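You operate a simulated robot arm through the tools that you are given. There is no shell and no other tool. Be economical: measure what you need, move in short steps, check, and stop when the job is done.

Carry out the task below with a simulated two-armed robot. There is one attempt and no reset: what you move stays moved.

## Task
Brush the dusty block clean in the green vice beside it.
Fine: brush only while it is gripped, with the brush by the vice; then free it and put both back. Set down upright: short brush. What is to be rubbed or washed off counts as gone when no trace of it is left.

It is judged by the outcome, as a careful person would: the job done as asked, and still so three seconds after it is handed in. It fails if anything else is knocked over, pushed out of place, dropped, spilled or broken.

## Robot
Two 7-joint arms with two-finger grippers on one trunk, on a base that drives. Base frame: it is fixed to the floor where the robot stands at the start and does not move with it; the origin is under the middle of the robot, x ahead of it, y to its left, z up; the surface under the hand at the start is at about z = 0.8. Units: m, degrees, N and s.
The left shoulder is at the start at [0.023, 0.219, 1.105], the right one opposite. With the tool pointing down near the work surface each hand reaches from about 0.2 to 0.76 m from the robot's upright axis, wherever it stands, measured 20 degrees to its own side. Places, roughly: dusty block (9x5x5 cm) [0.5, 0.2, 0.8]; green jaw [0.4, 0.5, 0.8]; jaw knob [0.4, 0.6, 0.8]; mouth of the green vice [0.4, 0.4, 0.8]. Payload 2.2 kg a hand.
The TCP of each hand is the grasp point between the finger pads, 0.019 m short of the fingertips. In the tool frame z runs along the fingers and y along their closing line. The gripper opens to 0.116 m. The gripper's body begins 0.07 m behind the TCP.
Orientation is told as [roll, pitch, yaw] about the base's x, y, z axes, in that order, counted from this pose: with the fingers straight down and closing along the base's y, the tool's x points along the base's -x, its y along +y and its z along -z.

## Interface
- The arms move only by the tool jog_arm. It takes "left_series", "right_series" or both (then of equal length, played together; a hand with none holds still); each is a list of rows, each an object of numbers (a shift or turn left out is 0, a gripper value left out holds the last): "dx", "dy", "dz": the shift along the tool's x, y, z in m; "ax", "ay", "az": the turn, a rotation vector about the tool's x, y, z in degrees; "hand": the finger opening in m, from 0 to 0.116. In form: [{"dx": .., "dy": .., "dz": .., "ax": .., "ay": .., "az": .., "hand": ..}, ...]. A call has 1 to 20 rows; each row is the pose to reach, as a shift and turn from the pose commanded when the call began, along the tool's axes at that moment. Each row takes 0.2 s and may step no farther than 0.05 m and 8.6 degrees from the row before; otherwise, or with a gripper value out of range, the whole call is refused. Where a pose cannot be reached the arm comes as near as it can. A force on the tool above 90 N (or 10 N above the force at the start of the call, whichever is more), or a blocked arm, ends the call early, and 0.2 s more pass. The fingers move at their own pace and stop on an object; they squeeze with about 28 N. The grip force told is the motor's: it shows also when the fingers shut on nothing. Time passes only in rows, and 0.2 s behind the last, so rows that repeat a pose let the fingers close. The reply holds the time, the measured pose of the TCP, the force on the tool along the base axes, the opening and the grip force, in the units named above and with some noise, with the torque about the TCP (base axes, N m) and any sound that the robot's microphone picked up.
- Cameras (640 x 400 px; columns grow to the right, rows downward): "scene" is now at [0.124, 0.0448, 1.2913]; the picture's right is [0.44, -0.90, 0.00], its down [-0.39, -0.19, -0.90] and it looks along [0.81, 0.40, -0.43] (base axes); focal length 214 px, centre (320, 200). "left" rides on the left gripper at [0.069, 0.015, -0.097] in its tool frame; the picture's right is [-0.21, 0.98, 0.00], its down [-0.76, -0.17, -0.63] and it looks along [-0.62, -0.14, 0.77] (tool axes); focal length 251 px, centre (320, 200). "right" rides on the right gripper at [0.069, -0.015, -0.097] in its tool frame; the picture's right is [0.21, 0.98, 0.00], its down [-0.76, 0.17, -0.63] and it looks along [-0.62, 0.14, 0.77] (tool axes); focal length 251 px, centre (320, 200). There is no depth. A picture from a camera that has moved, and an enlarged one, comes with that camera's place and axes in the base frame and with its lens.
- get_image(camera): a new picture of that camera. The clock stands still meanwhile.
- raise_lower(by): slides the trunk up (or, below 0, down) by that many m; the arms and the scene camera ride with it, the base frame stays. It gives what a move gives, with no picture.
- base_move(legs): drives the robot by 1 to 6 legs, each [ahead, left, turn to the left] in m, m and degrees, along the robot's own axes; the way and the turn of a leg run together, so that a leg with both is an arc; at most 1.5 m and 180 degrees a leg. The arms and the cameras ride along, it lands a little off, and it stops where it bumps. It gives what a move gives.
- head_to(pan, tilt): turns the head with the scene camera to pan (to the left, within 80 degrees either way) and tilt (down, from -29 to 69), counted from straight ahead of the robot. It gives what a move gives.
- inspect(camera, box): a new picture of the part [left, top, right, bottom] of that camera's present view, enlarged. The clock stands still meanwhile.
- sign_off(): hands the job in; it is judged then, once.

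Work in short steps. Places have to be worked out from the pictures, the camera data and where the tool is seen: move nearer, look again, correct. Check each grasp and each placing, and mend what went wrong. You have 120 turns and 92 pictures in all, those below and enlarged ones among them. Open the grippers and draw the arms clear of the work before you hand the job in, unless the task says otherwise; then end with one line.

The tools are called after ">>>" as name(argument=value, ...) on one line, values as JSON. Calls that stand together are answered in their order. jog_arm: Moves the arms, as the interface text tells. Its arguments: {"type":"object","properties":{"left_series":{"type":"array"},"right_series":{"type":"array"}},"required":[]} The other tools are called the same way: raise_lower (by) slides the trunk up or down; base_move (legs) drives the base; head_to (pan, tilt) turns the head that bears the scene camera; get_image (camera) takes a picture; inspect (camera, box) takes an enlarged picture of a part of a camera's view; sign_off () hands the job in.

At the start:

```text
time_s: 0.0
left_eef_pos: [0.352, 0.3969, 1.1002]
left_tool_rot: [0.0, 0.1, -0.1]
left_force: [-0.2, -0.4, -0.1]
left_moment: [-0.01, 0.02, -0.01]
left_width: 0.1161
left_gripper_force: 0.2
right_eef_pos: [0.4685, 0.0737, 1.2044]
right_tool_rot: [-0.1, 0.0, 0.0]
right_force: [-0.3, 1.3, 0.1]
right_moment: [-0.02, -0.02, 0.02]
right_width: 0.1163
right_gripper_force: 0.2
trunk travel left (down, up): [-0.25, 0.24]
robot x, y, heading: [0.0014, -0.003, 0.1]
head pan, tilt: [26.2, 25.5]
```

scene: 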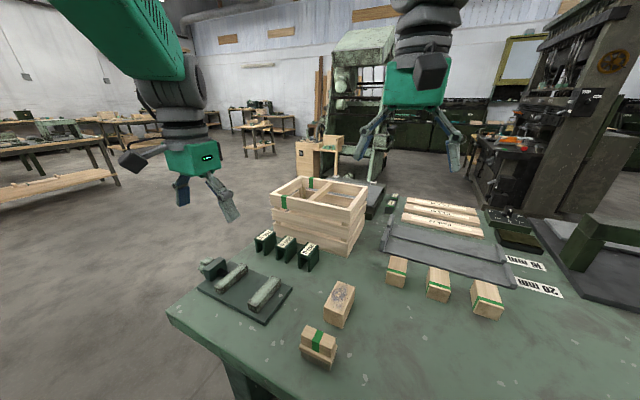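
right: 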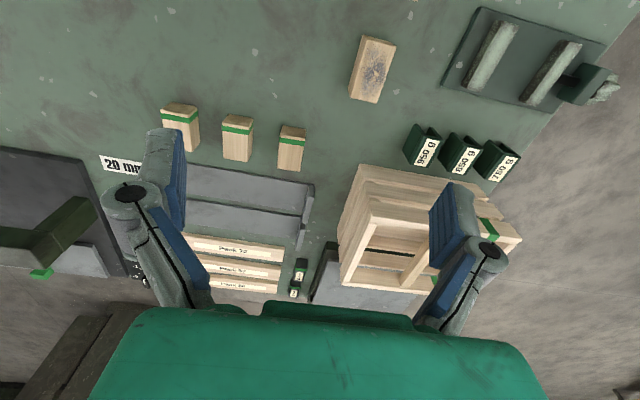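
left: 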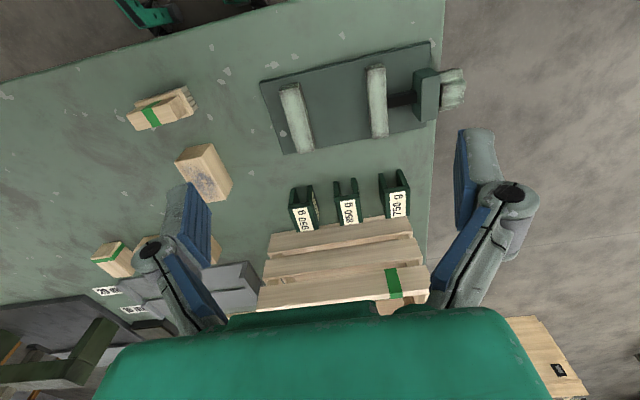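

I'll look closer at the vice, the dusty block and the banded item that may be the short brush.

>>> inspect(camera="scene", box=[180, 220, 380, 380])

>>> inspect(camera="left", box=[80, 30, 480, 280])

>>> inspect(camera="scene", box=[360, 180, 580, 330])

```text
2.50 times, centred on (280, 300) of scene
camera zoom: at [0.124, 0.0448, 1.2913], right [0.44, -0.9, 0.0], down [-0.39, -0.19, -0.9], along [0.81, 0.4, -0.43], focal length 536 px, centre (420, -50)
```

zoom: 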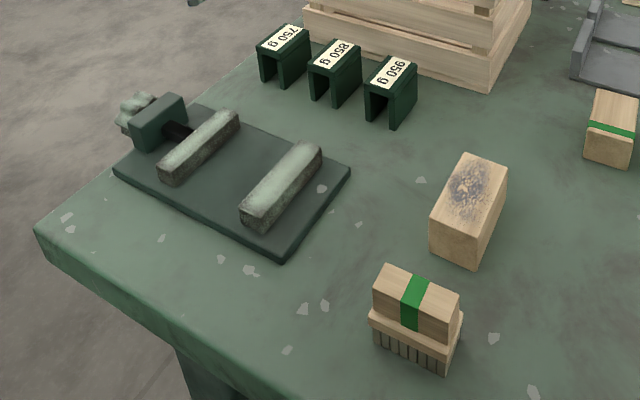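

```text
1.60 times, centred on (280, 155) of left
camera zoom: at [0.2819, 0.413, 1.1963], right [0.21, 0.98, 0.0], down [0.76, -0.17, 0.63], along [0.62, -0.14, -0.78], focal length 402 px, centre (384, 272)
```

zoom: 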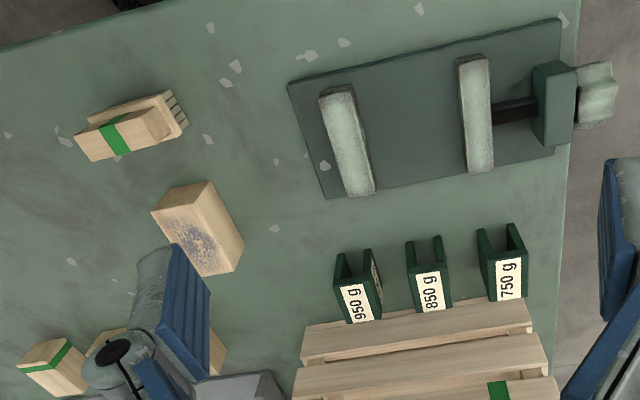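

```text
2.67 times, centred on (470, 255) of scene
camera zoom: at [0.124, 0.0448, 1.2913], right [0.44, -0.9, 0.0], down [-0.39, -0.19, -0.9], along [0.81, 0.4, -0.43], focal length 572 px, centre (-80, 53)
```

zoom: 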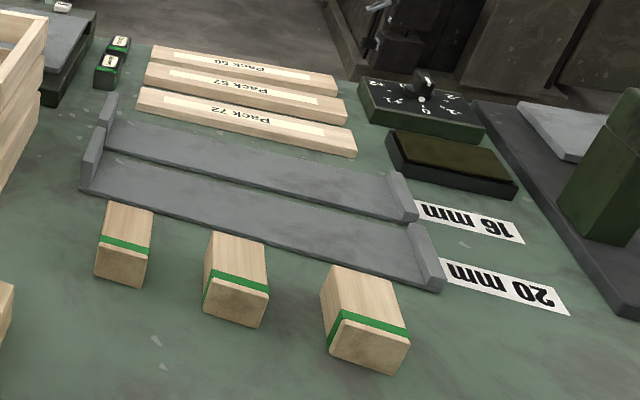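

Block is at ≈[0.483,0.167], top z≈0.85, long along x; brush ≈[0.357,0.17], top ≈0.86; fixed jaw y≈0.354, moving jaw y≈0.463. I'll zoom on the vice and knob to see how it works.

>>> inspect(camera="left", box=[250, 30, 480, 174])

>>> inspect(camera="scene", box=[190, 245, 300, 325])

>>> inspect(camera="right", box=[340, 0, 640, 190])

```text
2.78 times, centred on (365, 102) of left
camera zoom: at [0.2819, 0.413, 1.1963], right [0.21, 0.98, 0.0], down [0.76, -0.17, 0.63], along [0.62, -0.14, -0.78], focal length 698 px, centre (195, 472)
```

zoom: 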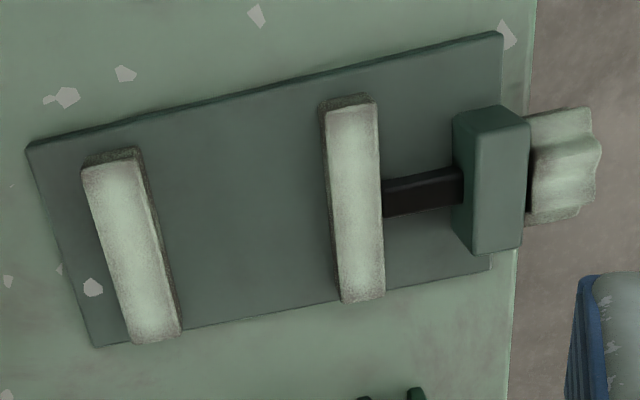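

```text
5.00 times, centred on (245, 285) of scene
camera zoom: at [0.124, 0.0448, 1.2913], right [0.44, -0.9, 0.0], down [-0.39, -0.19, -0.9], along [0.81, 0.4, -0.43], focal length 1072 px, centre (695, -225)
```

zoom: 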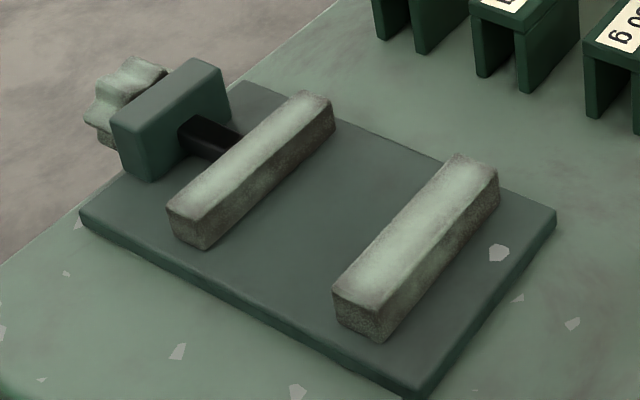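

```text
2.11 times, centred on (490, 95) of right
camera zoom: at [0.3989, 0.0591, 1.3022], right [-0.21, 0.98, 0.0], down [0.76, 0.17, 0.63], along [0.62, 0.14, -0.78], focal length 529 px, centre (-38, 421)
```

zoom: 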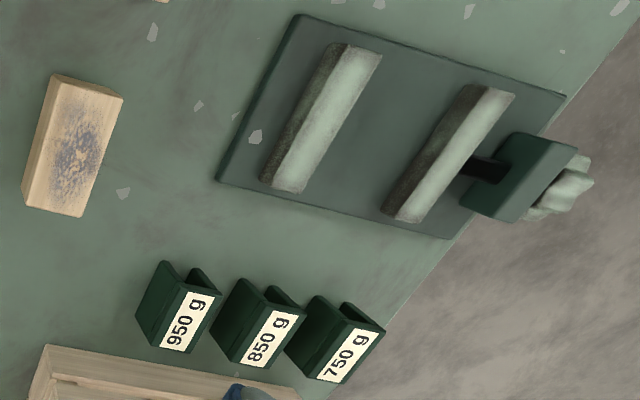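

The vice jaws close along y (mouth y≈0.364–0.453, jaw tops z≈0.841, x≈0.368–0.464) by a lobed screw knob. I'll use the right hand for block and brush, the left for the knob; first bring the right hand above the block, yawed 90° so it grips the ends.

>>> jog_arm(right_series=[{"dx": -0.001, "dy": 0.008, "dz": 0.016, "az": -8.2}, {"dx": -0.003, "dy": 0.017, "dz": 0.032, "az": -16.4}, {"dx": -0.004, "dy": 0.025, "dz": 0.048, "az": -24.6}, {"dx": -0.005, "dy": 0.034, "dz": 0.064, "az": -32.8}, {"dx": -0.007, "dy": 0.042, "dz": 0.08, "az": -41}, {"dx": -0.008, "dy": 0.051, "dz": 0.096, "az": -49.2}, {"dx": -0.009, "dy": 0.059, "dz": 0.112, "az": -57.4}, {"dx": -0.011, "dy": 0.068, "dz": 0.128, "az": -65.6}, {"dx": -0.012, "dy": 0.076, "dz": 0.144, "az": -73.8}, {"dx": -0.0135, "dy": 0.085, "dz": 0.16, "az": -82}, {"dx": -0.0145, "dy": 0.093, "dz": 0.18, "az": -90}, {"dx": -0.0145, "dy": 0.093, "dz": 0.18, "az": -90}])

>>> get_image(camera="right")

>>> get_image(camera="scene")

```text
time_s: 2.6
left_eef_pos: [0.3504, 0.3948, 1.1023]
left_tool_rot: [0.1, 0.0, 0.0]
left_force: [-0.2, 0.3, -0.1]
left_moment: [-0.02, -0.04, -0.02]
left_width: 0.1162
left_gripper_force: 0.2
right_eef_pos: [0.492, 0.1549, 1.035]
right_tool_rot: [0.1, -1.2, 88.7]
right_force: [0.3, 0.0, 0.9]
right_moment: [0.01, -0.02, 0.01]
right_width: 0.1161
right_gripper_force: 0.1
trunk travel left (down, up): [-0.25, 0.24]
robot x, y, heading: [-0.0015, -0.0013, 0.1]
head pan, tilt: [26.2, 25.5]
```

```text
82 pictures are left
camera right: at [0.5047, 0.0839, 1.13], right [-0.98, -0.19, 0.0], down [-0.15, 0.75, 0.65], along [-0.12, 0.64, -0.76], focal length 251 px, centre (320, 200)
```

right: 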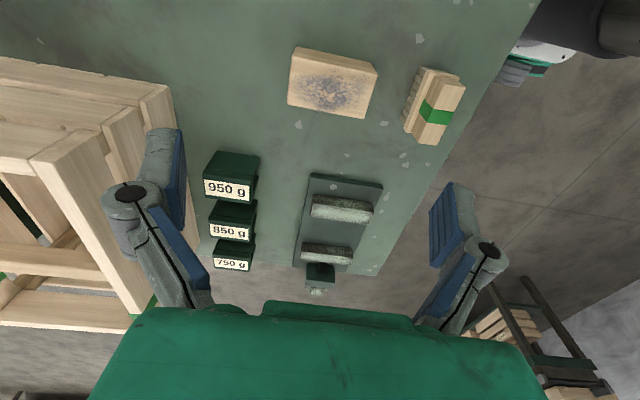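

```text
81 pictures are left
camera scene: at [0.124, 0.0437, 1.2913], right [0.44, -0.9, 0.0], down [-0.39, -0.19, -0.9], along [0.81, 0.4, -0.43], focal length 214 px, centre (320, 200)
```

scene: 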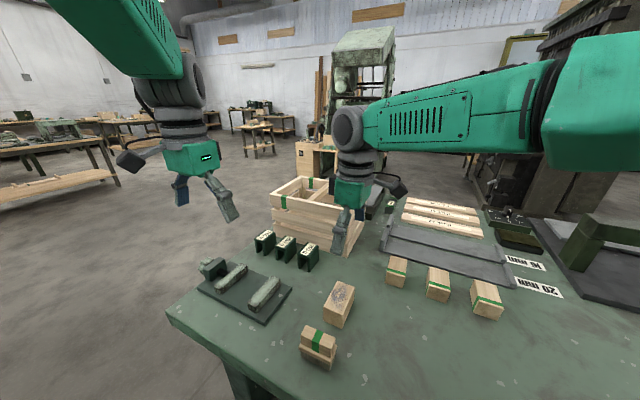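

Hand landed near; I zoom in on the block in this view to refine its pose.

>>> inspect(camera="right", box=[260, 30, 500, 180])

```text
2.67 times, centred on (380, 105) of right
camera zoom: at [0.5047, 0.0839, 1.13], right [-0.98, -0.19, 0.0], down [-0.15, 0.75, 0.65], along [-0.12, 0.64, -0.76], focal length 670 px, centre (160, 453)
```

zoom: 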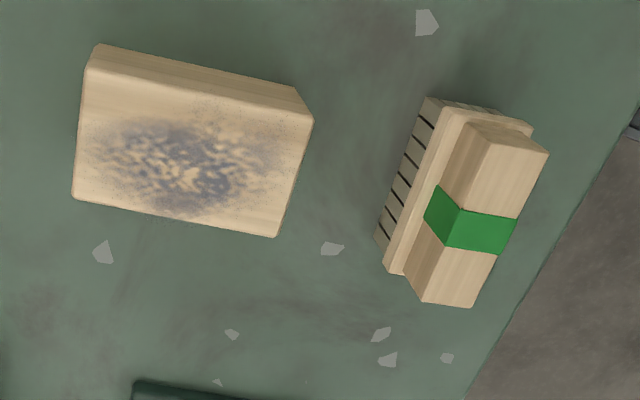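

Block centre ≈[0.479,0.165], square to the axes. I lower part way first and check how the arm tracks.

>>> jog_arm(right_series=[{"dx": 0.0017, "dy": 0.004, "dz": 0.04}, {"dx": 0.0017, "dy": 0.004, "dz": 0.08}, {"dx": 0.0017, "dy": 0.004, "dz": 0.1}, {"dx": 0.0017, "dy": 0.004, "dz": 0.1}, {"dx": 0.0017, "dy": 0.004, "dz": 0.1}])

>>> get_image(camera="right")

```text
time_s: 3.8
left_eef_pos: [0.3503, 0.394, 1.1021]
left_tool_rot: [0.1, -0.1, 0.0]
left_force: [0.5, -0.7, -0.3]
left_moment: [0.0, 0.02, 0.02]
left_width: 0.1161
left_gripper_force: 0.2
right_eef_pos: [0.4792, 0.1587, 0.9272]
right_tool_rot: [0.0, -0.3, 89.4]
right_force: [-0.7, -0.2, 0.4]
right_moment: [-0.01, 0.01, -0.01]
right_width: 0.1158
right_gripper_force: 0.1
trunk travel left (down, up): [-0.25, 0.24]
robot x, y, heading: [0.0032, -0.0006, 0.1]
head pan, tilt: [26.2, 25.5]
```

```text
79 pictures are left
camera right: at [0.4932, 0.0901, 1.023], right [-0.98, -0.21, 0.0], down [-0.16, 0.76, 0.63], along [-0.13, 0.62, -0.77], focal length 251 px, centre (320, 200)
```

right: 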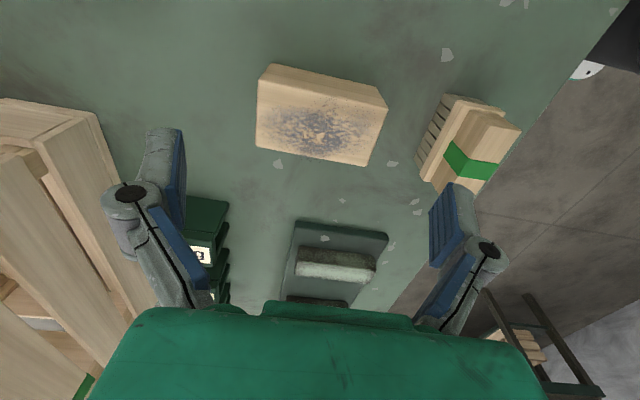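

Block is centred on the hand to ~3 mm. I descend the rest to z≈0.833 and close.

>>> jog_arm(right_series=[{"dx": -0.003, "dz": 0.04}, {"dx": -0.003, "dz": 0.075}, {"dx": -0.003, "dz": 0.092}, {"dx": -0.003, "dz": 0.092}, {"dx": -0.003, "dz": 0.092}, {"dx": -0.003, "dz": 0.092, "hand": 0.08}, {"dx": -0.003, "dz": 0.092, "hand": 0.08}, {"dx": -0.003, "dz": 0.092, "hand": 0.08}])

>>> get_image(camera="right")

>>> inspect(camera="scene", box=[180, 200, 420, 380])

```text
time_s: 5.6
left_eef_pos: [0.3496, 0.3954, 1.1021]
left_tool_rot: [0.1, -0.1, 0.0]
left_force: [0.3, -0.4, -0.5]
left_moment: [-0.02, 0.0, -0.02]
left_width: 0.1159
left_gripper_force: 0.0
right_eef_pos: [0.4749, 0.1644, 0.835]
right_tool_rot: [-0.2, -0.1, 90.0]
right_force: [2.0, 1.1, 7.0]
right_moment: [-0.01, -0.45, 0.1]
right_width: 0.0929
right_gripper_force: 27.2
trunk travel left (down, up): [-0.25, 0.24]
robot x, y, heading: [-0.0012, -0.002, 0.3]
head pan, tilt: [26.2, 25.5]
```

```text
78 pictures are left
camera right: at [0.4901, 0.0961, 0.9328], right [-0.98, -0.21, 0.0], down [-0.17, 0.76, 0.63], along [-0.13, 0.62, -0.77], focal length 251 px, centre (320, 200)
```

right: 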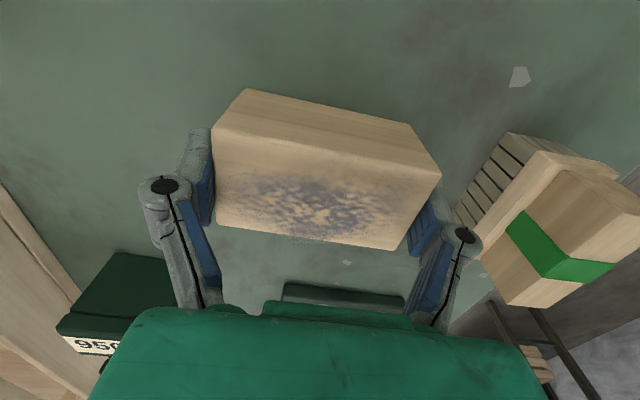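

```text
2.22 times, centred on (300, 290) of scene
camera zoom: at [0.124, 0.0437, 1.2914], right [0.44, -0.9, 0.0], down [-0.39, -0.19, -0.9], along [0.81, 0.4, -0.43], focal length 477 px, centre (364, 0)
```

zoom: 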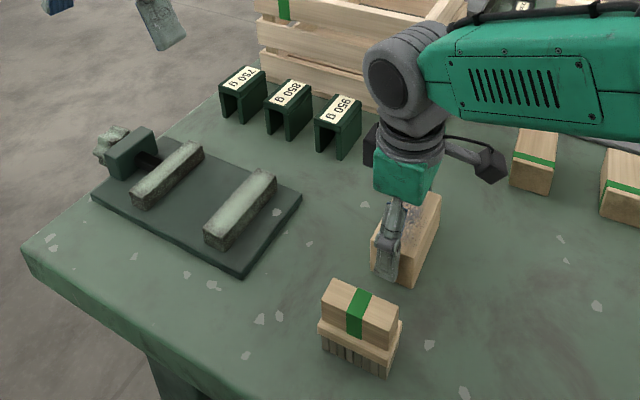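

Block gripped (width 0.093). I lift it 10 cm while swinging the left hand out of the way to the knob side, turning it to point along −y.

>>> jog_arm(left_series=[{"dx": -0.005, "dy": 0.023, "dz": 0.0, "ax": 7.5}, {"dx": -0.01, "dy": 0.046, "dz": 0.0, "ax": 15}, {"dx": -0.015, "dy": 0.069, "dz": 0.0, "ax": 22.5}, {"dx": -0.02, "dy": 0.092, "dz": 0.0, "ax": 30}, {"dx": -0.025, "dy": 0.115, "dz": 0.01, "ax": 37.5}, {"dx": -0.03, "dy": 0.138, "dz": 0.02, "ax": 45}, {"dx": -0.035, "dy": 0.161, "dz": 0.03, "ax": 52.5}, {"dx": -0.04, "dy": 0.184, "dz": 0.04, "ax": 60}, {"dx": -0.045, "dy": 0.207, "dz": 0.055, "ax": 67.5}, {"dx": -0.05, "dy": 0.22, "dz": 0.07, "ax": 75}, {"dx": -0.055, "dy": 0.235, "dz": 0.085, "ax": 82.5}, {"dx": -0.06, "dy": 0.25, "dz": 0.1, "ax": 90}, {"dx": -0.06, "dy": 0.25, "dz": 0.1, "ax": 90}], right_series=[{"dz": -0.01}, {"dz": -0.02}, {"dz": -0.03}, {"dz": -0.04}, {"dz": -0.05}, {"dz": -0.06}, {"dz": -0.07}, {"dz": -0.08}, {"dz": -0.09}, {"dz": -0.1}, {"dz": -0.1}, {"dz": -0.1}, {"dz": -0.1}])

>>> get_image(camera="scene")

>>> get_image(camera="left")

```text
time_s: 8.4
left_eef_pos: [0.3862, 0.6106, 1.0147]
left_tool_rot: [-89.3, -0.7, 0.6]
left_force: [0.5, -0.7, 2.6]
left_moment: [0.09, -0.02, 0.0]
left_width: 0.116
left_gripper_force: 0.1
left hand out of reach, approached as far as the arm can: row 11, 12, 13
right_eef_pos: [0.4776, 0.1633, 0.9356]
right_tool_rot: [0.0, -0.1, 90.1]
right_force: [-0.7, -0.4, -0.6]
right_moment: [0.03, 0.01, 0.01]
right_width: 0.0928
right_gripper_force: 28.2
trunk travel left (down, up): [-0.25, 0.24]
robot x, y, heading: [0.0027, 0.0, -0.1]
head pan, tilt: [26.2, 25.5]
```

```text
76 pictures are left
camera scene: at [0.1256, 0.046, 1.2912], right [0.44, -0.9, 0.0], down [-0.39, -0.19, -0.9], along [0.81, 0.4, -0.44], focal length 214 px, centre (320, 200)
```

scene: 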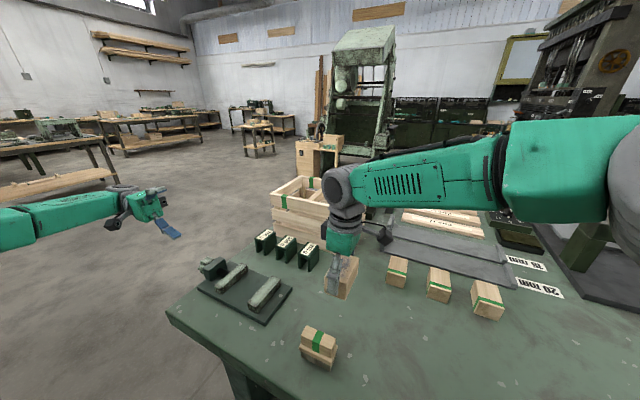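

```text
75 pictures are left
camera left: at [0.3149, 0.7069, 0.9986], right [0.22, 0.01, -0.97], down [0.75, 0.64, 0.18], along [0.62, -0.77, 0.13], focal length 251 px, centre (320, 200)
```

left: 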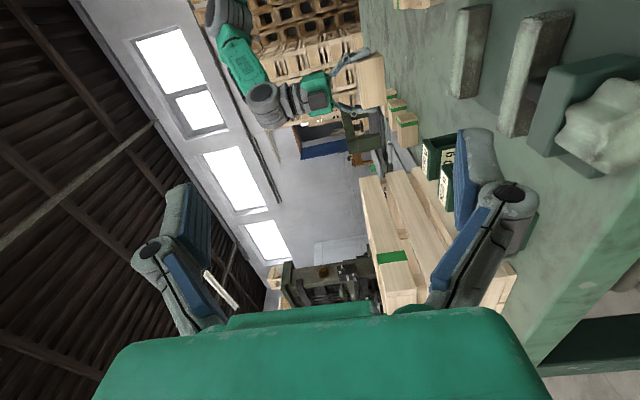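

Left hand is reach-limited there, so I shift the base 0.12 m left, which puts both hands better placed (block is carried clear at z≈0.9).

>>> base_move(legs=[[0, 0.12, 0]])

>>> inspect(camera="scene", box=[160, 180, 400, 380])

>>> get_image(camera="right")

```text
time_s: 10.0
left_eef_pos: [0.3774, 0.7546, 1.0029]
left_tool_rot: [-90.1, -0.5, 1.4]
left_force: [-0.2, 0.8, -0.9]
left_moment: [-0.09, -0.04, -0.03]
left_width: 0.1159
left_gripper_force: 0.1
right_eef_pos: [0.4702, 0.3053, 0.9371]
right_tool_rot: [-0.3, 0.5, 90.3]
right_force: [-0.5, 1.5, -1.3]
right_moment: [-0.17, -0.07, 0.02]
right_width: 0.0929
right_gripper_force: 28.3
trunk travel left (down, up): [-0.25, 0.24]
robot x, y, heading: [-0.001, 0.1282, -0.2]
head pan, tilt: [26.2, 25.5]
stopped in leg 1: the robot was blocked; the commanded pose is now the measured one
```

```text
2.00 times, centred on (280, 280) of scene
camera zoom: at [0.1244, 0.2041, 1.2893], right [0.44, -0.9, 0.02], down [-0.39, -0.22, -0.89], along [0.81, 0.39, -0.45], focal length 429 px, centre (400, 40)
```

zoom: 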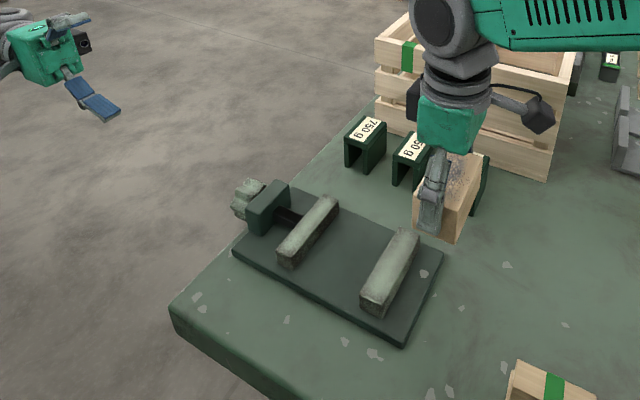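

```text
73 pictures are left
camera right: at [0.4835, 0.2385, 1.0345], right [-0.98, -0.22, 0.0], down [-0.17, 0.76, 0.62], along [-0.14, 0.61, -0.78], focal length 251 px, centre (320, 200)
```

right: 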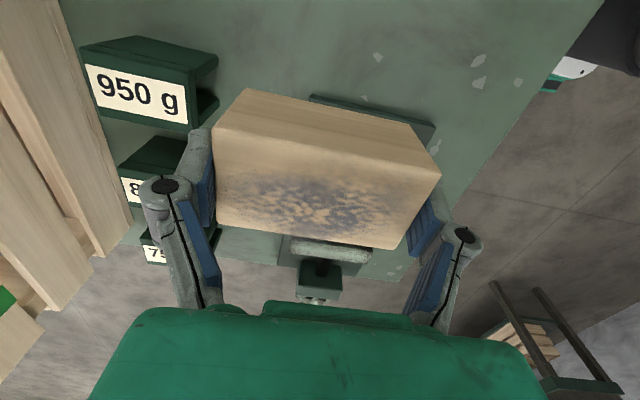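

The base reports having been blocked; I check the whole scene for anything disturbed.

>>> get_image(camera="scene")

>>> jog_arm(left_series=[{}])

```text
72 pictures are left
camera scene: at [0.1244, 0.2041, 1.2893], right [0.44, -0.9, 0.02], down [-0.39, -0.22, -0.89], along [0.81, 0.39, -0.45], focal length 214 px, centre (320, 200)
```

scene: 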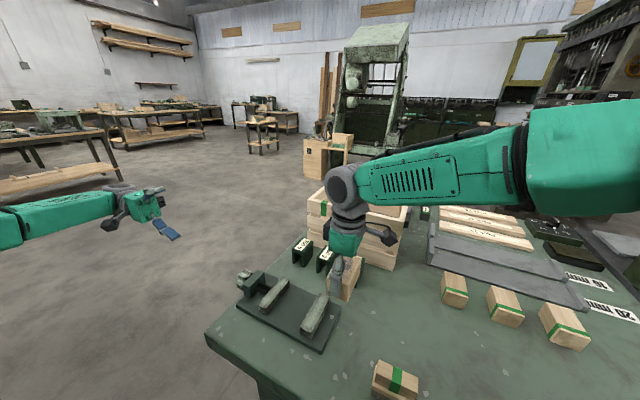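

```text
time_s: 10.6
left_eef_pos: [0.3755, 0.6895, 1.0356]
left_tool_rot: [-87.3, -1.2, 1.0]
left_force: [0.0, 0.2, 1.2]
left_moment: [0.03, 0.0, 0.01]
left_width: 0.1158
left_gripper_force: 0.0
right_eef_pos: [0.4703, 0.2429, 0.9498]
right_tool_rot: [-0.7, -2.3, 89.9]
right_force: [0.2, -1.4, -0.9]
right_moment: [0.03, -0.01, -0.06]
right_width: 0.0928
right_gripper_force: 28.1
trunk travel left (down, up): [-0.25, 0.24]
robot x, y, heading: [-0.0043, 0.1082, 0.0]
head pan, tilt: [26.2, 25.5]
stopped in row 1 (left hand): the arm was blocked; the commanded pose is now the measured one
```

Poses shifted back by ~6 cm, as if the robot is rocking after the drive; I let it settle and read again.

>>> jog_arm(right_series=[{}, {}, {}, {}, {}])

>>> jog_arm(right_series=[{}, {}])

>>> get_image(camera="scene")

```text
time_s: 11.8
left_eef_pos: [0.3764, 0.7179, 1.0227]
left_tool_rot: [-88.6, -1.0, 1.1]
left_force: [0.3, 0.6, -0.4]
left_moment: [-0.05, 0.05, -0.05]
left_width: 0.1159
left_gripper_force: 0.0
right_eef_pos: [0.4701, 0.2675, 0.9448]
right_tool_rot: [-0.5, -1.2, 90.0]
right_force: [-1.1, 0.7, -2.2]
right_moment: [-0.09, -0.06, 0.01]
right_width: 0.0925
right_gripper_force: 28.1
trunk travel left (down, up): [-0.25, 0.24]
robot x, y, heading: [0.0007, 0.1155, 0.0]
head pan, tilt: [26.2, 25.5]
```

```text
time_s: 12.4
left_eef_pos: [0.3758, 0.7095, 1.0259]
left_tool_rot: [-88.1, -1.1, 1.2]
left_force: [0.3, 0.8, -0.1]
left_moment: [0.02, 0.0, 0.0]
left_width: 0.1162
left_gripper_force: 0.0
right_eef_pos: [0.4707, 0.2614, 0.9459]
right_tool_rot: [-0.7, -1.5, 90.0]
right_force: [0.0, 0.2, -2.0]
right_moment: [-0.03, -0.04, 0.04]
right_width: 0.0926
right_gripper_force: 28.0
trunk travel left (down, up): [-0.25, 0.24]
robot x, y, heading: [0.0002, 0.1143, 0.1]
head pan, tilt: [26.2, 25.5]
```

```text
71 pictures are left
camera scene: at [0.1246, 0.1624, 1.2911], right [0.44, -0.9, 0.0], down [-0.39, -0.2, -0.9], along [0.81, 0.4, -0.44], focal length 214 px, centre (320, 200)
```

scene: 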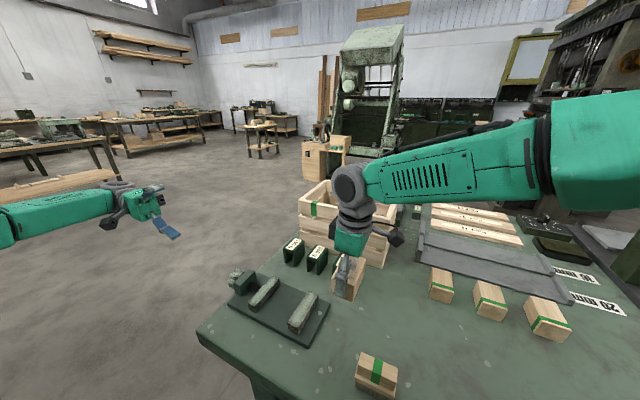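

Settled (base y≈0.115), objects intact. I carry the block above the vice mouth ([0.416,0.397,0.95]) and level it.

>>> jog_arm(right_series=[{"dx": -0.02, "dy": 0.01, "ax": -0.5, "ay": -0.2}, {"dx": -0.045, "dy": 0.02, "ax": -1, "ay": -0.4}, {"dx": -0.07, "dy": 0.03, "ax": -1.5, "ay": -0.7}, {"dx": -0.095, "dy": 0.04, "ax": -1.5, "ay": -0.7}, {"dx": -0.12, "dy": 0.05, "ax": -1.5, "ay": -0.7}, {"dx": -0.136, "dy": 0.055, "ax": -1.5, "ay": -0.7}, {"dx": -0.136, "dy": 0.055, "ax": -1.5, "ay": -0.7}, {"dx": -0.136, "dy": 0.055, "ax": -1.5, "ay": -0.7}, {"dx": -0.136, "dy": 0.055, "ax": -1.5, "ay": -0.7}])

>>> get_image(camera="right")

>>> inspect(camera="scene", box=[200, 200, 400, 360])

```text
time_s: 14.4
left_eef_pos: [0.3754, 0.703, 1.0307]
left_tool_rot: [-88.0, -1.2, 1.1]
left_force: [-0.9, -0.8, 0.4]
left_moment: [0.01, 0.0, 0.01]
left_width: 0.1161
left_gripper_force: 0.1
right_eef_pos: [0.4307, 0.3324, 0.9484]
right_tool_rot: [0.9, -2.5, 90.0]
right_force: [-0.2, 0.6, -1.5]
right_moment: [0.0, 0.01, -0.02]
right_width: 0.0929
right_gripper_force: 27.4
right hand out of reach, approached as far as the arm can: row 4, 5, 6, 7, 8, 9
trunk travel left (down, up): [-0.25, 0.24]
robot x, y, heading: [-0.0053, 0.1153, -0.0]
head pan, tilt: [26.2, 25.5]
```

```text
70 pictures are left
camera right: at [0.4466, 0.2601, 1.0415], right [-0.98, -0.21, 0.01], down [-0.16, 0.73, 0.67], along [-0.15, 0.65, -0.74], focal length 251 px, centre (320, 200)
```

right: 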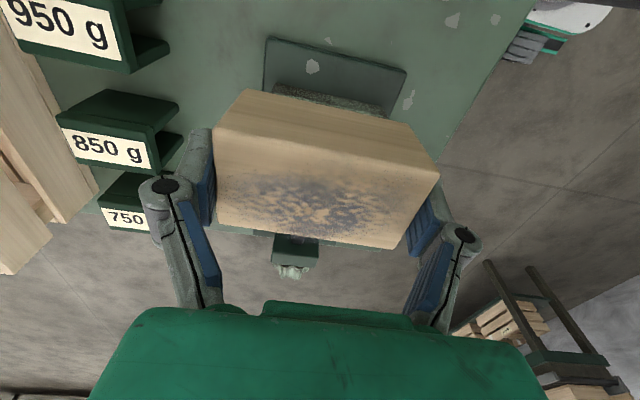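

```text
2.50 times, centred on (300, 280) of scene
camera zoom: at [0.1244, 0.167, 1.2908], right [0.44, -0.9, 0.01], down [-0.39, -0.2, -0.9], along [0.81, 0.39, -0.44], focal length 536 px, centre (370, 0)
```

zoom: 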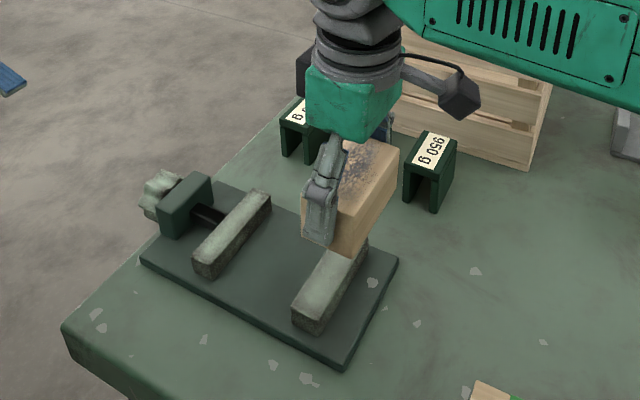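

The right arm runs out of reach at y≈0.33 in this pose, so I shift the base another 0.1 m left in small legs to lessen the sway.

>>> base_move(legs=[[0, 0.025, 0], [0, 0.025, 0], [0, 0.025, 0], [0, 0.025, 0]])

>>> jog_arm(left_series=[{}, {}, {}, {}, {}])

>>> jog_arm(left_series=[{}, {}, {}, {}, {}])

>>> get_image(camera="scene")

```text
time_s: 16.4
left_eef_pos: [0.375, 0.7962, 1.0324]
left_tool_rot: [-87.8, -1.0, 0.9]
left_force: [0.4, 1.5, -0.1]
left_moment: [-0.01, -0.01, -0.02]
left_width: 0.1157
left_gripper_force: 0.0
right_eef_pos: [0.4305, 0.4278, 0.9488]
right_tool_rot: [1.0, -2.7, 89.9]
right_force: [1.5, 0.8, -1.9]
right_moment: [-0.02, 0.02, 0.02]
right_width: 0.0926
right_gripper_force: 27.5
trunk travel left (down, up): [-0.25, 0.24]
robot x, y, heading: [-0.0008, 0.2142, 0.1]
head pan, tilt: [26.2, 25.5]
```

```text
time_s: 17.6
left_eef_pos: [0.3722, 0.8014, 1.0318]
left_tool_rot: [-87.9, -1.2, 1.0]
left_force: [-0.1, -0.1, 0.5]
left_moment: [0.03, 0.02, 0.01]
left_width: 0.116
left_gripper_force: 0.0
right_eef_pos: [0.4279, 0.4311, 0.9498]
right_tool_rot: [0.7, -2.4, 89.9]
right_force: [-0.6, -0.2, -0.7]
right_moment: [-0.01, 0.0, 0.03]
right_width: 0.0919
right_gripper_force: 27.4
trunk travel left (down, up): [-0.25, 0.24]
robot x, y, heading: [-0.0007, 0.2131, -0.0]
head pan, tilt: [26.2, 25.5]
```

```text
time_s: 18.8
left_eef_pos: [0.3725, 0.7956, 1.0325]
left_tool_rot: [-87.7, -1.2, 1.0]
left_force: [-0.3, 0.3, 0.0]
left_moment: [-0.04, -0.02, 0.01]
left_width: 0.1159
left_gripper_force: 0.0
right_eef_pos: [0.4293, 0.4265, 0.9503]
right_tool_rot: [0.8, -2.7, 89.9]
right_force: [0.6, -0.3, -1.6]
right_moment: [0.02, 0.02, -0.03]
right_width: 0.0924
right_gripper_force: 28.1
trunk travel left (down, up): [-0.25, 0.24]
robot x, y, heading: [-0.0015, 0.2113, 0.2]
head pan, tilt: [26.2, 25.5]
```

```text
68 pictures are left
camera scene: at [0.1242, 0.257, 1.2912], right [0.44, -0.9, 0.0], down [-0.39, -0.19, -0.9], along [0.81, 0.4, -0.44], focal length 214 px, centre (320, 200)
```

scene: 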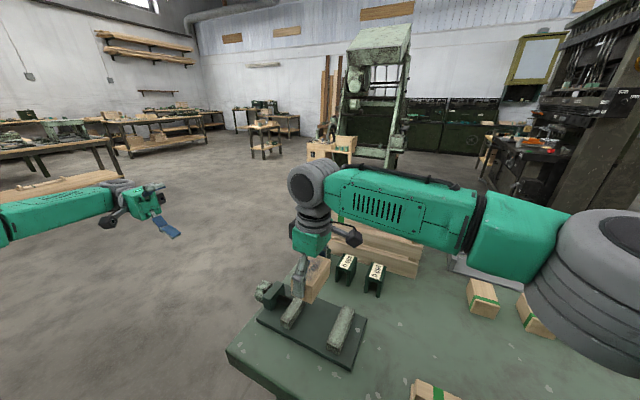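

Steady now at base y≈0.212. A small step back toward the mouth will show how commands track.

>>> jog_arm(right_series=[{"dx": 0.015, "dy": 0.006}, {"dx": 0.03, "dy": 0.012}, {"dx": 0.03, "dy": 0.012}, {"dx": 0.03, "dy": 0.012}, {"dx": 0.03, "dy": 0.012}])

>>> get_image(camera="right")

```text
time_s: 20.0
left_eef_pos: [0.3723, 0.7985, 1.0326]
left_tool_rot: [-87.9, -1.2, 1.1]
left_force: [0.3, 1.0, 1.2]
left_moment: [0.01, 0.01, 0.01]
left_width: 0.1159
left_gripper_force: 0.0
right_eef_pos: [0.4145, 0.3987, 0.9492]
right_tool_rot: [0.7, -2.7, 90.0]
right_force: [0.0, -0.1, -0.6]
right_moment: [-0.02, -0.05, 0.03]
right_width: 0.0923
right_gripper_force: 28.1
trunk travel left (down, up): [-0.25, 0.24]
robot x, y, heading: [0.0024, 0.2145, -0.2]
head pan, tilt: [26.2, 25.5]
```

```text
67 pictures are left
camera right: at [0.4307, 0.3265, 1.0421], right [-0.98, -0.21, 0.0], down [-0.16, 0.73, 0.67], along [-0.15, 0.65, -0.74], focal length 251 px, centre (320, 200)
```

right: 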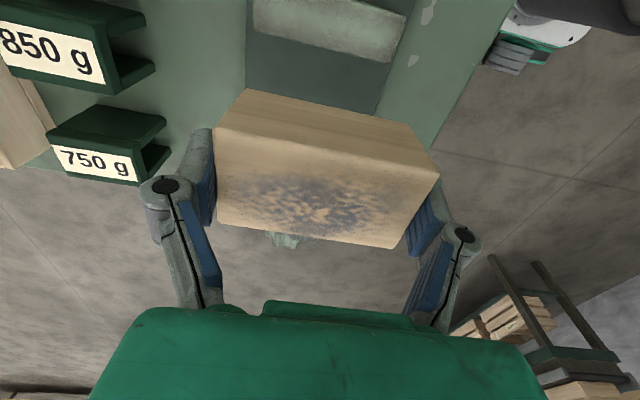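

Tracking is good; jaw inner face y≈0.362, jaw centre x≈0.418. I level the tilt (2.7° about tool y), shift to y≈0.394 and lower to just above the jaws for a check.

>>> jog_arm(right_series=[{"dx": 0.002, "dy": -0.001, "dz": 0.02, "ax": 0.3, "ay": 1}, {"dx": 0.0047, "dy": -0.002, "dz": 0.04, "ax": 0.7, "ay": 2.7}, {"dx": 0.0047, "dy": -0.002, "dz": 0.055, "ax": 0.7, "ay": 2.7}, {"dx": 0.0047, "dy": -0.002, "dz": 0.055, "ax": 0.7, "ay": 2.7}, {"dx": 0.0047, "dy": -0.002, "dz": 0.055, "ax": 0.7, "ay": 2.7}])

>>> get_image(camera="right")

>>> inspect(camera="scene", box=[220, 230, 400, 380])

```text
time_s: 21.2
left_eef_pos: [0.3729, 0.7977, 1.0324]
left_tool_rot: [-87.8, -1.1, 1.1]
left_force: [0.0, -0.7, -1.2]
left_moment: [0.03, 0.0, -0.01]
left_width: 0.1159
left_gripper_force: 0.1
right_eef_pos: [0.4181, 0.3966, 0.8926]
right_tool_rot: [0.1, 0.1, 90.0]
right_force: [0.5, 0.3, -2.1]
right_moment: [0.01, 0.0, -0.01]
right_width: 0.0923
right_gripper_force: 28.0
trunk travel left (down, up): [-0.25, 0.24]
robot x, y, heading: [-0.0007, 0.2135, 0.0]
head pan, tilt: [26.2, 25.5]
```

```text
66 pictures are left
camera right: at [0.4323, 0.3284, 0.9899], right [-0.98, -0.21, 0.0], down [-0.17, 0.76, 0.63], along [-0.14, 0.62, -0.78], focal length 251 px, centre (320, 200)
```

right: 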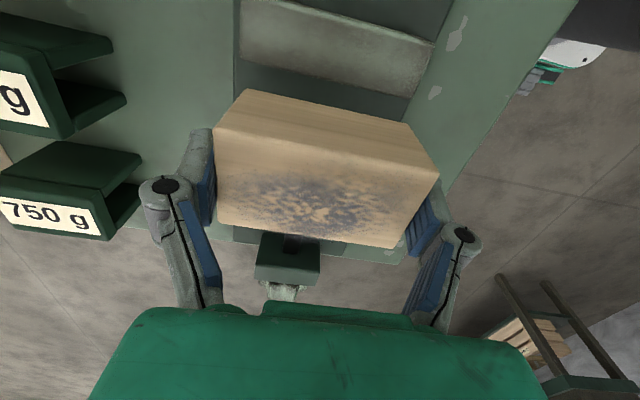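

```text
2.67 times, centred on (310, 305) of scene
camera zoom: at [0.124, 0.2593, 1.2911], right [0.44, -0.9, 0.0], down [-0.39, -0.2, -0.9], along [0.81, 0.4, -0.44], focal length 572 px, centre (347, -80)
```

zoom: 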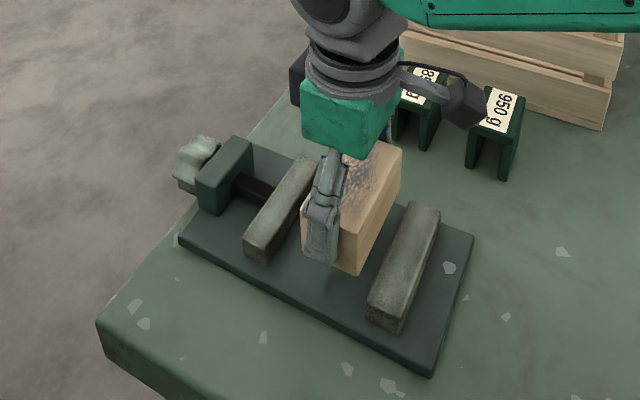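

Block sits above the mouth with clearance both sides (y≈0.372–0.42 vs. 0.362–0.453). I lower it gently until it touches the plate.

>>> jog_arm(right_series=[{"dx": 0.002, "dz": 0.015}, {"dx": 0.002, "dz": 0.025}, {"dx": 0.002, "dz": 0.031}, {"dx": 0.002, "dz": 0.036}, {"dx": 0.002, "dz": 0.038}, {"dx": 0.002, "dz": 0.038}])

>>> inspect(camera="scene", box=[220, 230, 400, 380])

```text
time_s: 22.6
left_eef_pos: [0.3734, 0.7988, 1.0317]
left_tool_rot: [-87.9, -1.2, 0.9]
left_force: [-0.9, 0.7, 0.4]
left_moment: [0.0, 0.0, -0.05]
left_width: 0.1162
left_gripper_force: 0.1
right_eef_pos: [0.418, 0.3944, 0.8557]
right_tool_rot: [0.2, 0.1, 89.9]
right_force: [0.0, -0.1, 0.1]
right_moment: [-0.02, 0.01, -0.02]
right_width: 0.0921
right_gripper_force: 28.3
trunk travel left (down, up): [-0.25, 0.24]
robot x, y, heading: [-0.0023, 0.2125, -0.0]
head pan, tilt: [26.2, 25.5]
```

```text
2.67 times, centred on (310, 305) of scene
camera zoom: at [0.1241, 0.2592, 1.2911], right [0.44, -0.9, 0.0], down [-0.39, -0.2, -0.9], along [0.81, 0.4, -0.44], focal length 572 px, centre (347, -80)
```

zoom: 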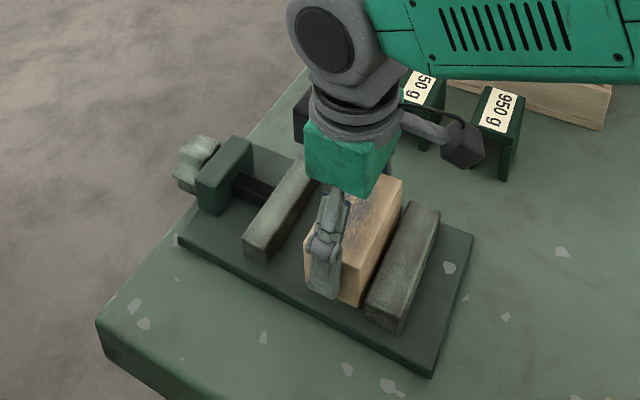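

Nicely beside the fixed jaw, still a few mm above the plate. I step down until contact shows.

>>> jog_arm(right_series=[{"dz": 0.003}, {"dz": 0.003}, {"dz": 0.006}, {"dz": 0.006}])

>>> jog_arm(right_series=[{"dz": 0.002}, {"dz": 0.002}, {"dz": 0.002}])

```text
time_s: 23.6
left_eef_pos: [0.3725, 0.7968, 1.0333]
left_tool_rot: [-87.8, -1.3, 1.1]
left_force: [0.6, 0.0, 0.5]
left_moment: [-0.03, -0.03, -0.04]
left_width: 0.1159
left_gripper_force: 0.0
right_eef_pos: [0.4166, 0.3938, 0.8515]
right_tool_rot: [-0.1, -0.1, 89.9]
right_force: [-0.4, -0.8, 18.4]
right_moment: [0.26, -0.41, 0.06]
right_width: 0.0924
right_gripper_force: 28.7
trunk travel left (down, up): [-0.25, 0.24]
robot x, y, heading: [-0.0005, 0.2115, 0.1]
head pan, tilt: [26.2, 25.5]
```

```text
time_s: 24.4
left_eef_pos: [0.3722, 0.7979, 1.032]
left_tool_rot: [-87.8, -1.2, 0.9]
left_force: [0.1, -0.2, -1.6]
left_moment: [0.01, -0.01, 0.01]
left_width: 0.1161
left_gripper_force: 0.1
right_eef_pos: [0.4169, 0.3954, 0.8472]
right_tool_rot: [-0.1, 0.0, 89.9]
right_force: [2.1, -0.2, 25.3]
right_moment: [0.06, -0.08, -0.28]
right_width: 0.0986
right_gripper_force: 27.5
trunk travel left (down, up): [-0.25, 0.24]
robot x, y, heading: [0.0007, 0.2133, 0.0]
head pan, tilt: [26.2, 25.5]
```

Contact at z≈0.85. The width jumped a little, so I stop pressing, open the fingers and rise, then look.

>>> jog_arm(right_series=[{"dz": -0.003}, {"dz": -0.003, "hand": 0.116}, {"dz": -0.003, "hand": 0.116}, {"dz": -0.003, "hand": 0.116}, {"dz": -0.03}, {"dz": -0.07}, {"dz": -0.11}, {"dz": -0.11}])

>>> get_image(camera="right")

>>> inspect(camera="scene", box=[220, 230, 400, 380])

```text
time_s: 26.2
left_eef_pos: [0.3737, 0.7974, 1.0314]
left_tool_rot: [-87.9, -1.2, 1.0]
left_force: [0.8, 0.6, 0.5]
left_moment: [0.03, 0.01, -0.02]
left_width: 0.1161
left_gripper_force: 0.2
right_eef_pos: [0.4226, 0.3899, 0.9564]
right_tool_rot: [0.7, -0.3, 89.1]
right_force: [0.2, -0.3, -0.5]
right_moment: [0.01, 0.01, -0.01]
right_width: 0.1159
right_gripper_force: 0.0
trunk travel left (down, up): [-0.25, 0.24]
robot x, y, heading: [-0.0046, 0.2101, -0.1]
head pan, tilt: [26.2, 25.5]
```

```text
63 pictures are left
camera right: at [0.4372, 0.321, 1.0518], right [-0.98, -0.2, 0.01], down [-0.15, 0.75, 0.64], along [-0.14, 0.62, -0.77], focal length 251 px, centre (320, 200)
```

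right: 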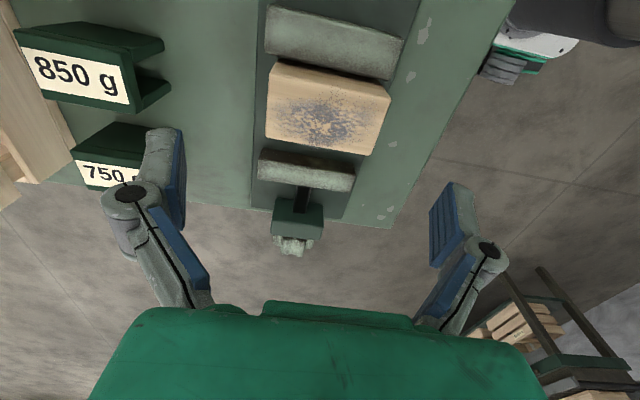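

```text
2.67 times, centred on (310, 305) of scene
camera zoom: at [0.1241, 0.2589, 1.2911], right [0.44, -0.9, 0.0], down [-0.39, -0.2, -0.9], along [0.81, 0.4, -0.44], focal length 572 px, centre (347, -80)
```

zoom: 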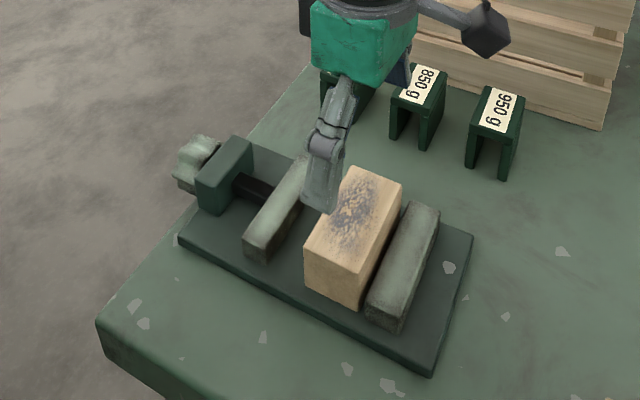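

Block is seated square between the jaws. Now the knob: I turn the left hand −90° about its axis (camera on top, fingers closing along x) and move it to x≈0.412, z≈0.90 well outside, then look at the knob.

>>> jog_arm(left_series=[{"dx": -0.003, "dy": 0.01, "az": -8.2}, {"dx": -0.007, "dy": 0.02, "az": -16.4}, {"dx": -0.01, "dy": 0.03, "az": -24.6}, {"dx": -0.014, "dy": 0.04, "az": -32.8}, {"dx": -0.018, "dy": 0.05, "az": -41}, {"dx": -0.021, "dy": 0.06, "az": -49.2}, {"dx": -0.025, "dy": 0.07, "az": -57.4}, {"dx": -0.028, "dy": 0.08, "az": -65.6}, {"dx": -0.032, "dy": 0.09, "az": -73.8}, {"dx": -0.036, "dy": 0.1, "az": -82}, {"dx": -0.04, "dy": 0.11, "az": -90}, {"dx": -0.04, "dy": 0.13, "az": -90}, {"dx": -0.04, "dy": 0.13, "az": -90}])

>>> get_image(camera="left")

>>> get_image(camera="scene")

```text
time_s: 29.0
left_eef_pos: [0.4181, 0.8058, 0.9031]
left_tool_rot: [-28.3, 87.5, 62.8]
left_force: [0.7, -0.8, -0.9]
left_moment: [0.0, -0.01, -0.01]
left_width: 0.1159
left_gripper_force: 0.0
right_eef_pos: [0.4255, 0.3908, 0.9602]
right_tool_rot: [0.1, -0.5, 89.0]
right_force: [-0.2, -0.4, 0.0]
right_moment: [0.0, 0.0, -0.01]
right_width: 0.1159
right_gripper_force: 0.1
trunk travel left (down, up): [-0.25, 0.24]
robot x, y, heading: [-0.0039, 0.2121, 0.1]
head pan, tilt: [26.2, 25.5]
```

```text
61 pictures are left
camera left: at [0.3961, 0.8994, 0.974], right [-0.97, -0.01, -0.23], down [0.17, 0.66, -0.73], along [0.16, -0.75, -0.64], focal length 251 px, centre (320, 200)
```

left: 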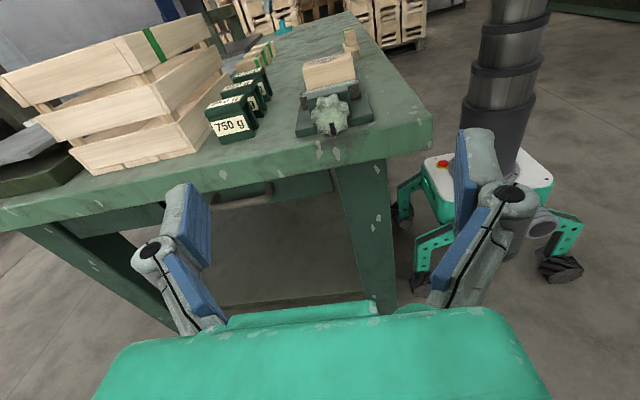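

```text
60 pictures are left
camera scene: at [0.1244, 0.2594, 1.2911], right [0.44, -0.9, 0.0], down [-0.39, -0.2, -0.9], along [0.81, 0.4, -0.44], focal length 214 px, centre (320, 200)
```

scene: 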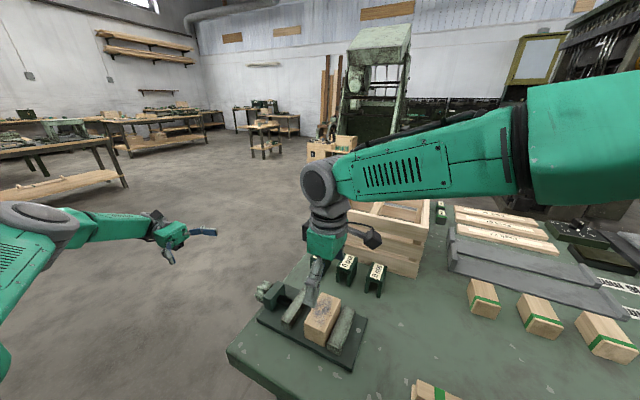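

Good pose. I zoom on the knob from here and from the scene camera.

>>> inspect(camera="left", box=[290, 50, 390, 150])

>>> inspect(camera="scene", box=[245, 265, 325, 325])

```text
4.00 times, centred on (340, 100) of left
camera zoom: at [0.3961, 0.8994, 0.974], right [-0.97, -0.01, -0.23], down [0.17, 0.66, -0.73], along [0.16, -0.75, -0.64], focal length 1006 px, centre (240, 600)
```

zoom: 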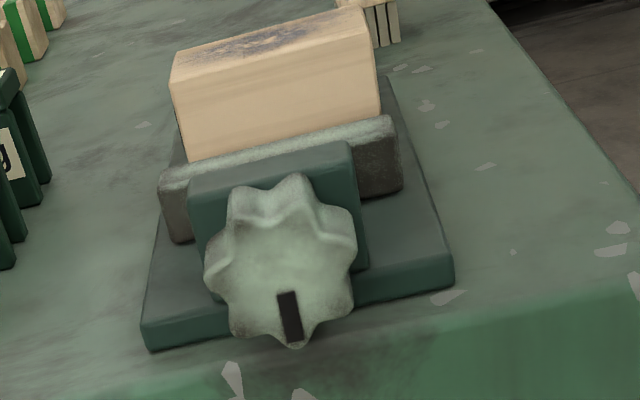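

```text
6.67 times, centred on (285, 295) of scene
camera zoom: at [0.1244, 0.2594, 1.2911], right [0.44, -0.9, 0.0], down [-0.39, -0.2, -0.9], along [0.81, 0.4, -0.44], focal length 1430 px, centre (553, -433)
```

zoom: 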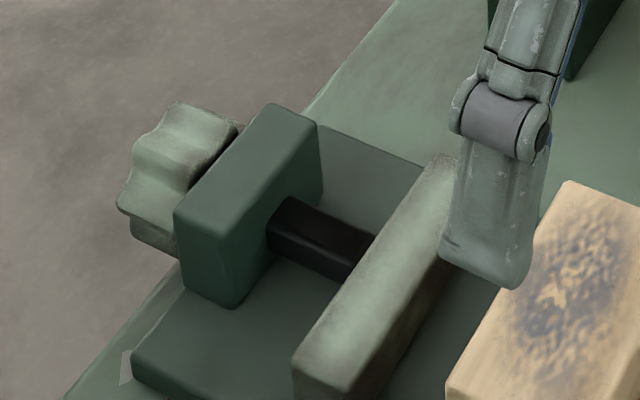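

Lobed knob, ~5 cm across, centre ≈[0.416,0.576,0.841], with a black pointer mark at the bottom. I align the left hand with its axis at y≈0.68, levelling the small tilt.

>>> jog_arm(left_series=[{"dx": -0.015, "dy": 0.001, "dz": 0.03, "ax": -0.5, "ay": 1}, {"dx": -0.03, "dy": 0.002, "dz": 0.06, "ax": -1.1, "ay": 2.2}, {"dx": -0.045, "dy": 0.003, "dz": 0.09, "ax": -1.1, "ay": 2.2}, {"dx": -0.0575, "dy": 0.0045, "dz": 0.125, "ax": -1.1, "ay": 2.2}, {"dx": -0.0575, "dy": 0.0045, "dz": 0.125, "ax": -1.1, "ay": 2.2, "hand": 0.08}, {"dx": -0.0575, "dy": 0.0045, "dz": 0.125, "ax": -1.1, "ay": 2.2, "hand": 0.08}, {"dx": -0.0575, "dy": 0.0045, "dz": 0.125, "ax": -1.1, "ay": 2.2, "hand": 0.08}])

>>> get_image(camera="left")

```text
time_s: 30.6
left_eef_pos: [0.4147, 0.6829, 0.842]
left_tool_rot: [-89.0, 88.7, 0.9]
left_force: [-0.6, -0.6, -0.5]
left_moment: [-0.02, -0.02, 0.04]
left_width: 0.08
left_gripper_force: 0.0
right_eef_pos: [0.4261, 0.3895, 0.9605]
right_tool_rot: [0.1, -0.6, 88.9]
right_force: [-0.1, 0.8, -0.1]
right_moment: [0.0, 0.03, -0.03]
right_width: 0.1159
right_gripper_force: 0.1
trunk travel left (down, up): [-0.25, 0.24]
robot x, y, heading: [-0.0009, 0.2112, 0.0]
head pan, tilt: [26.2, 25.5]
```

```text
57 pictures are left
camera left: at [0.3967, 0.7794, 0.9092], right [-0.97, 0.0, -0.23], down [0.18, 0.63, -0.75], along [0.15, -0.77, -0.62], focal length 251 px, centre (320, 200)
```

left: 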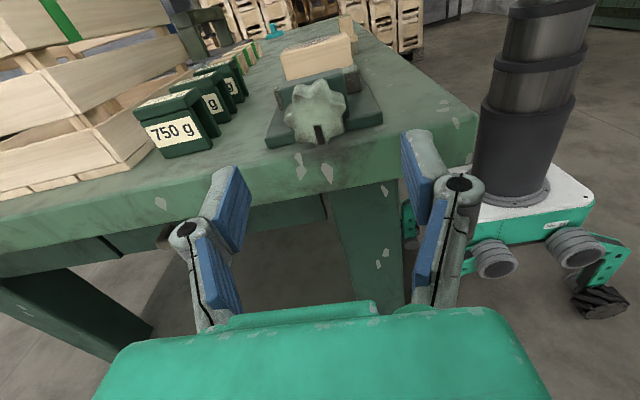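

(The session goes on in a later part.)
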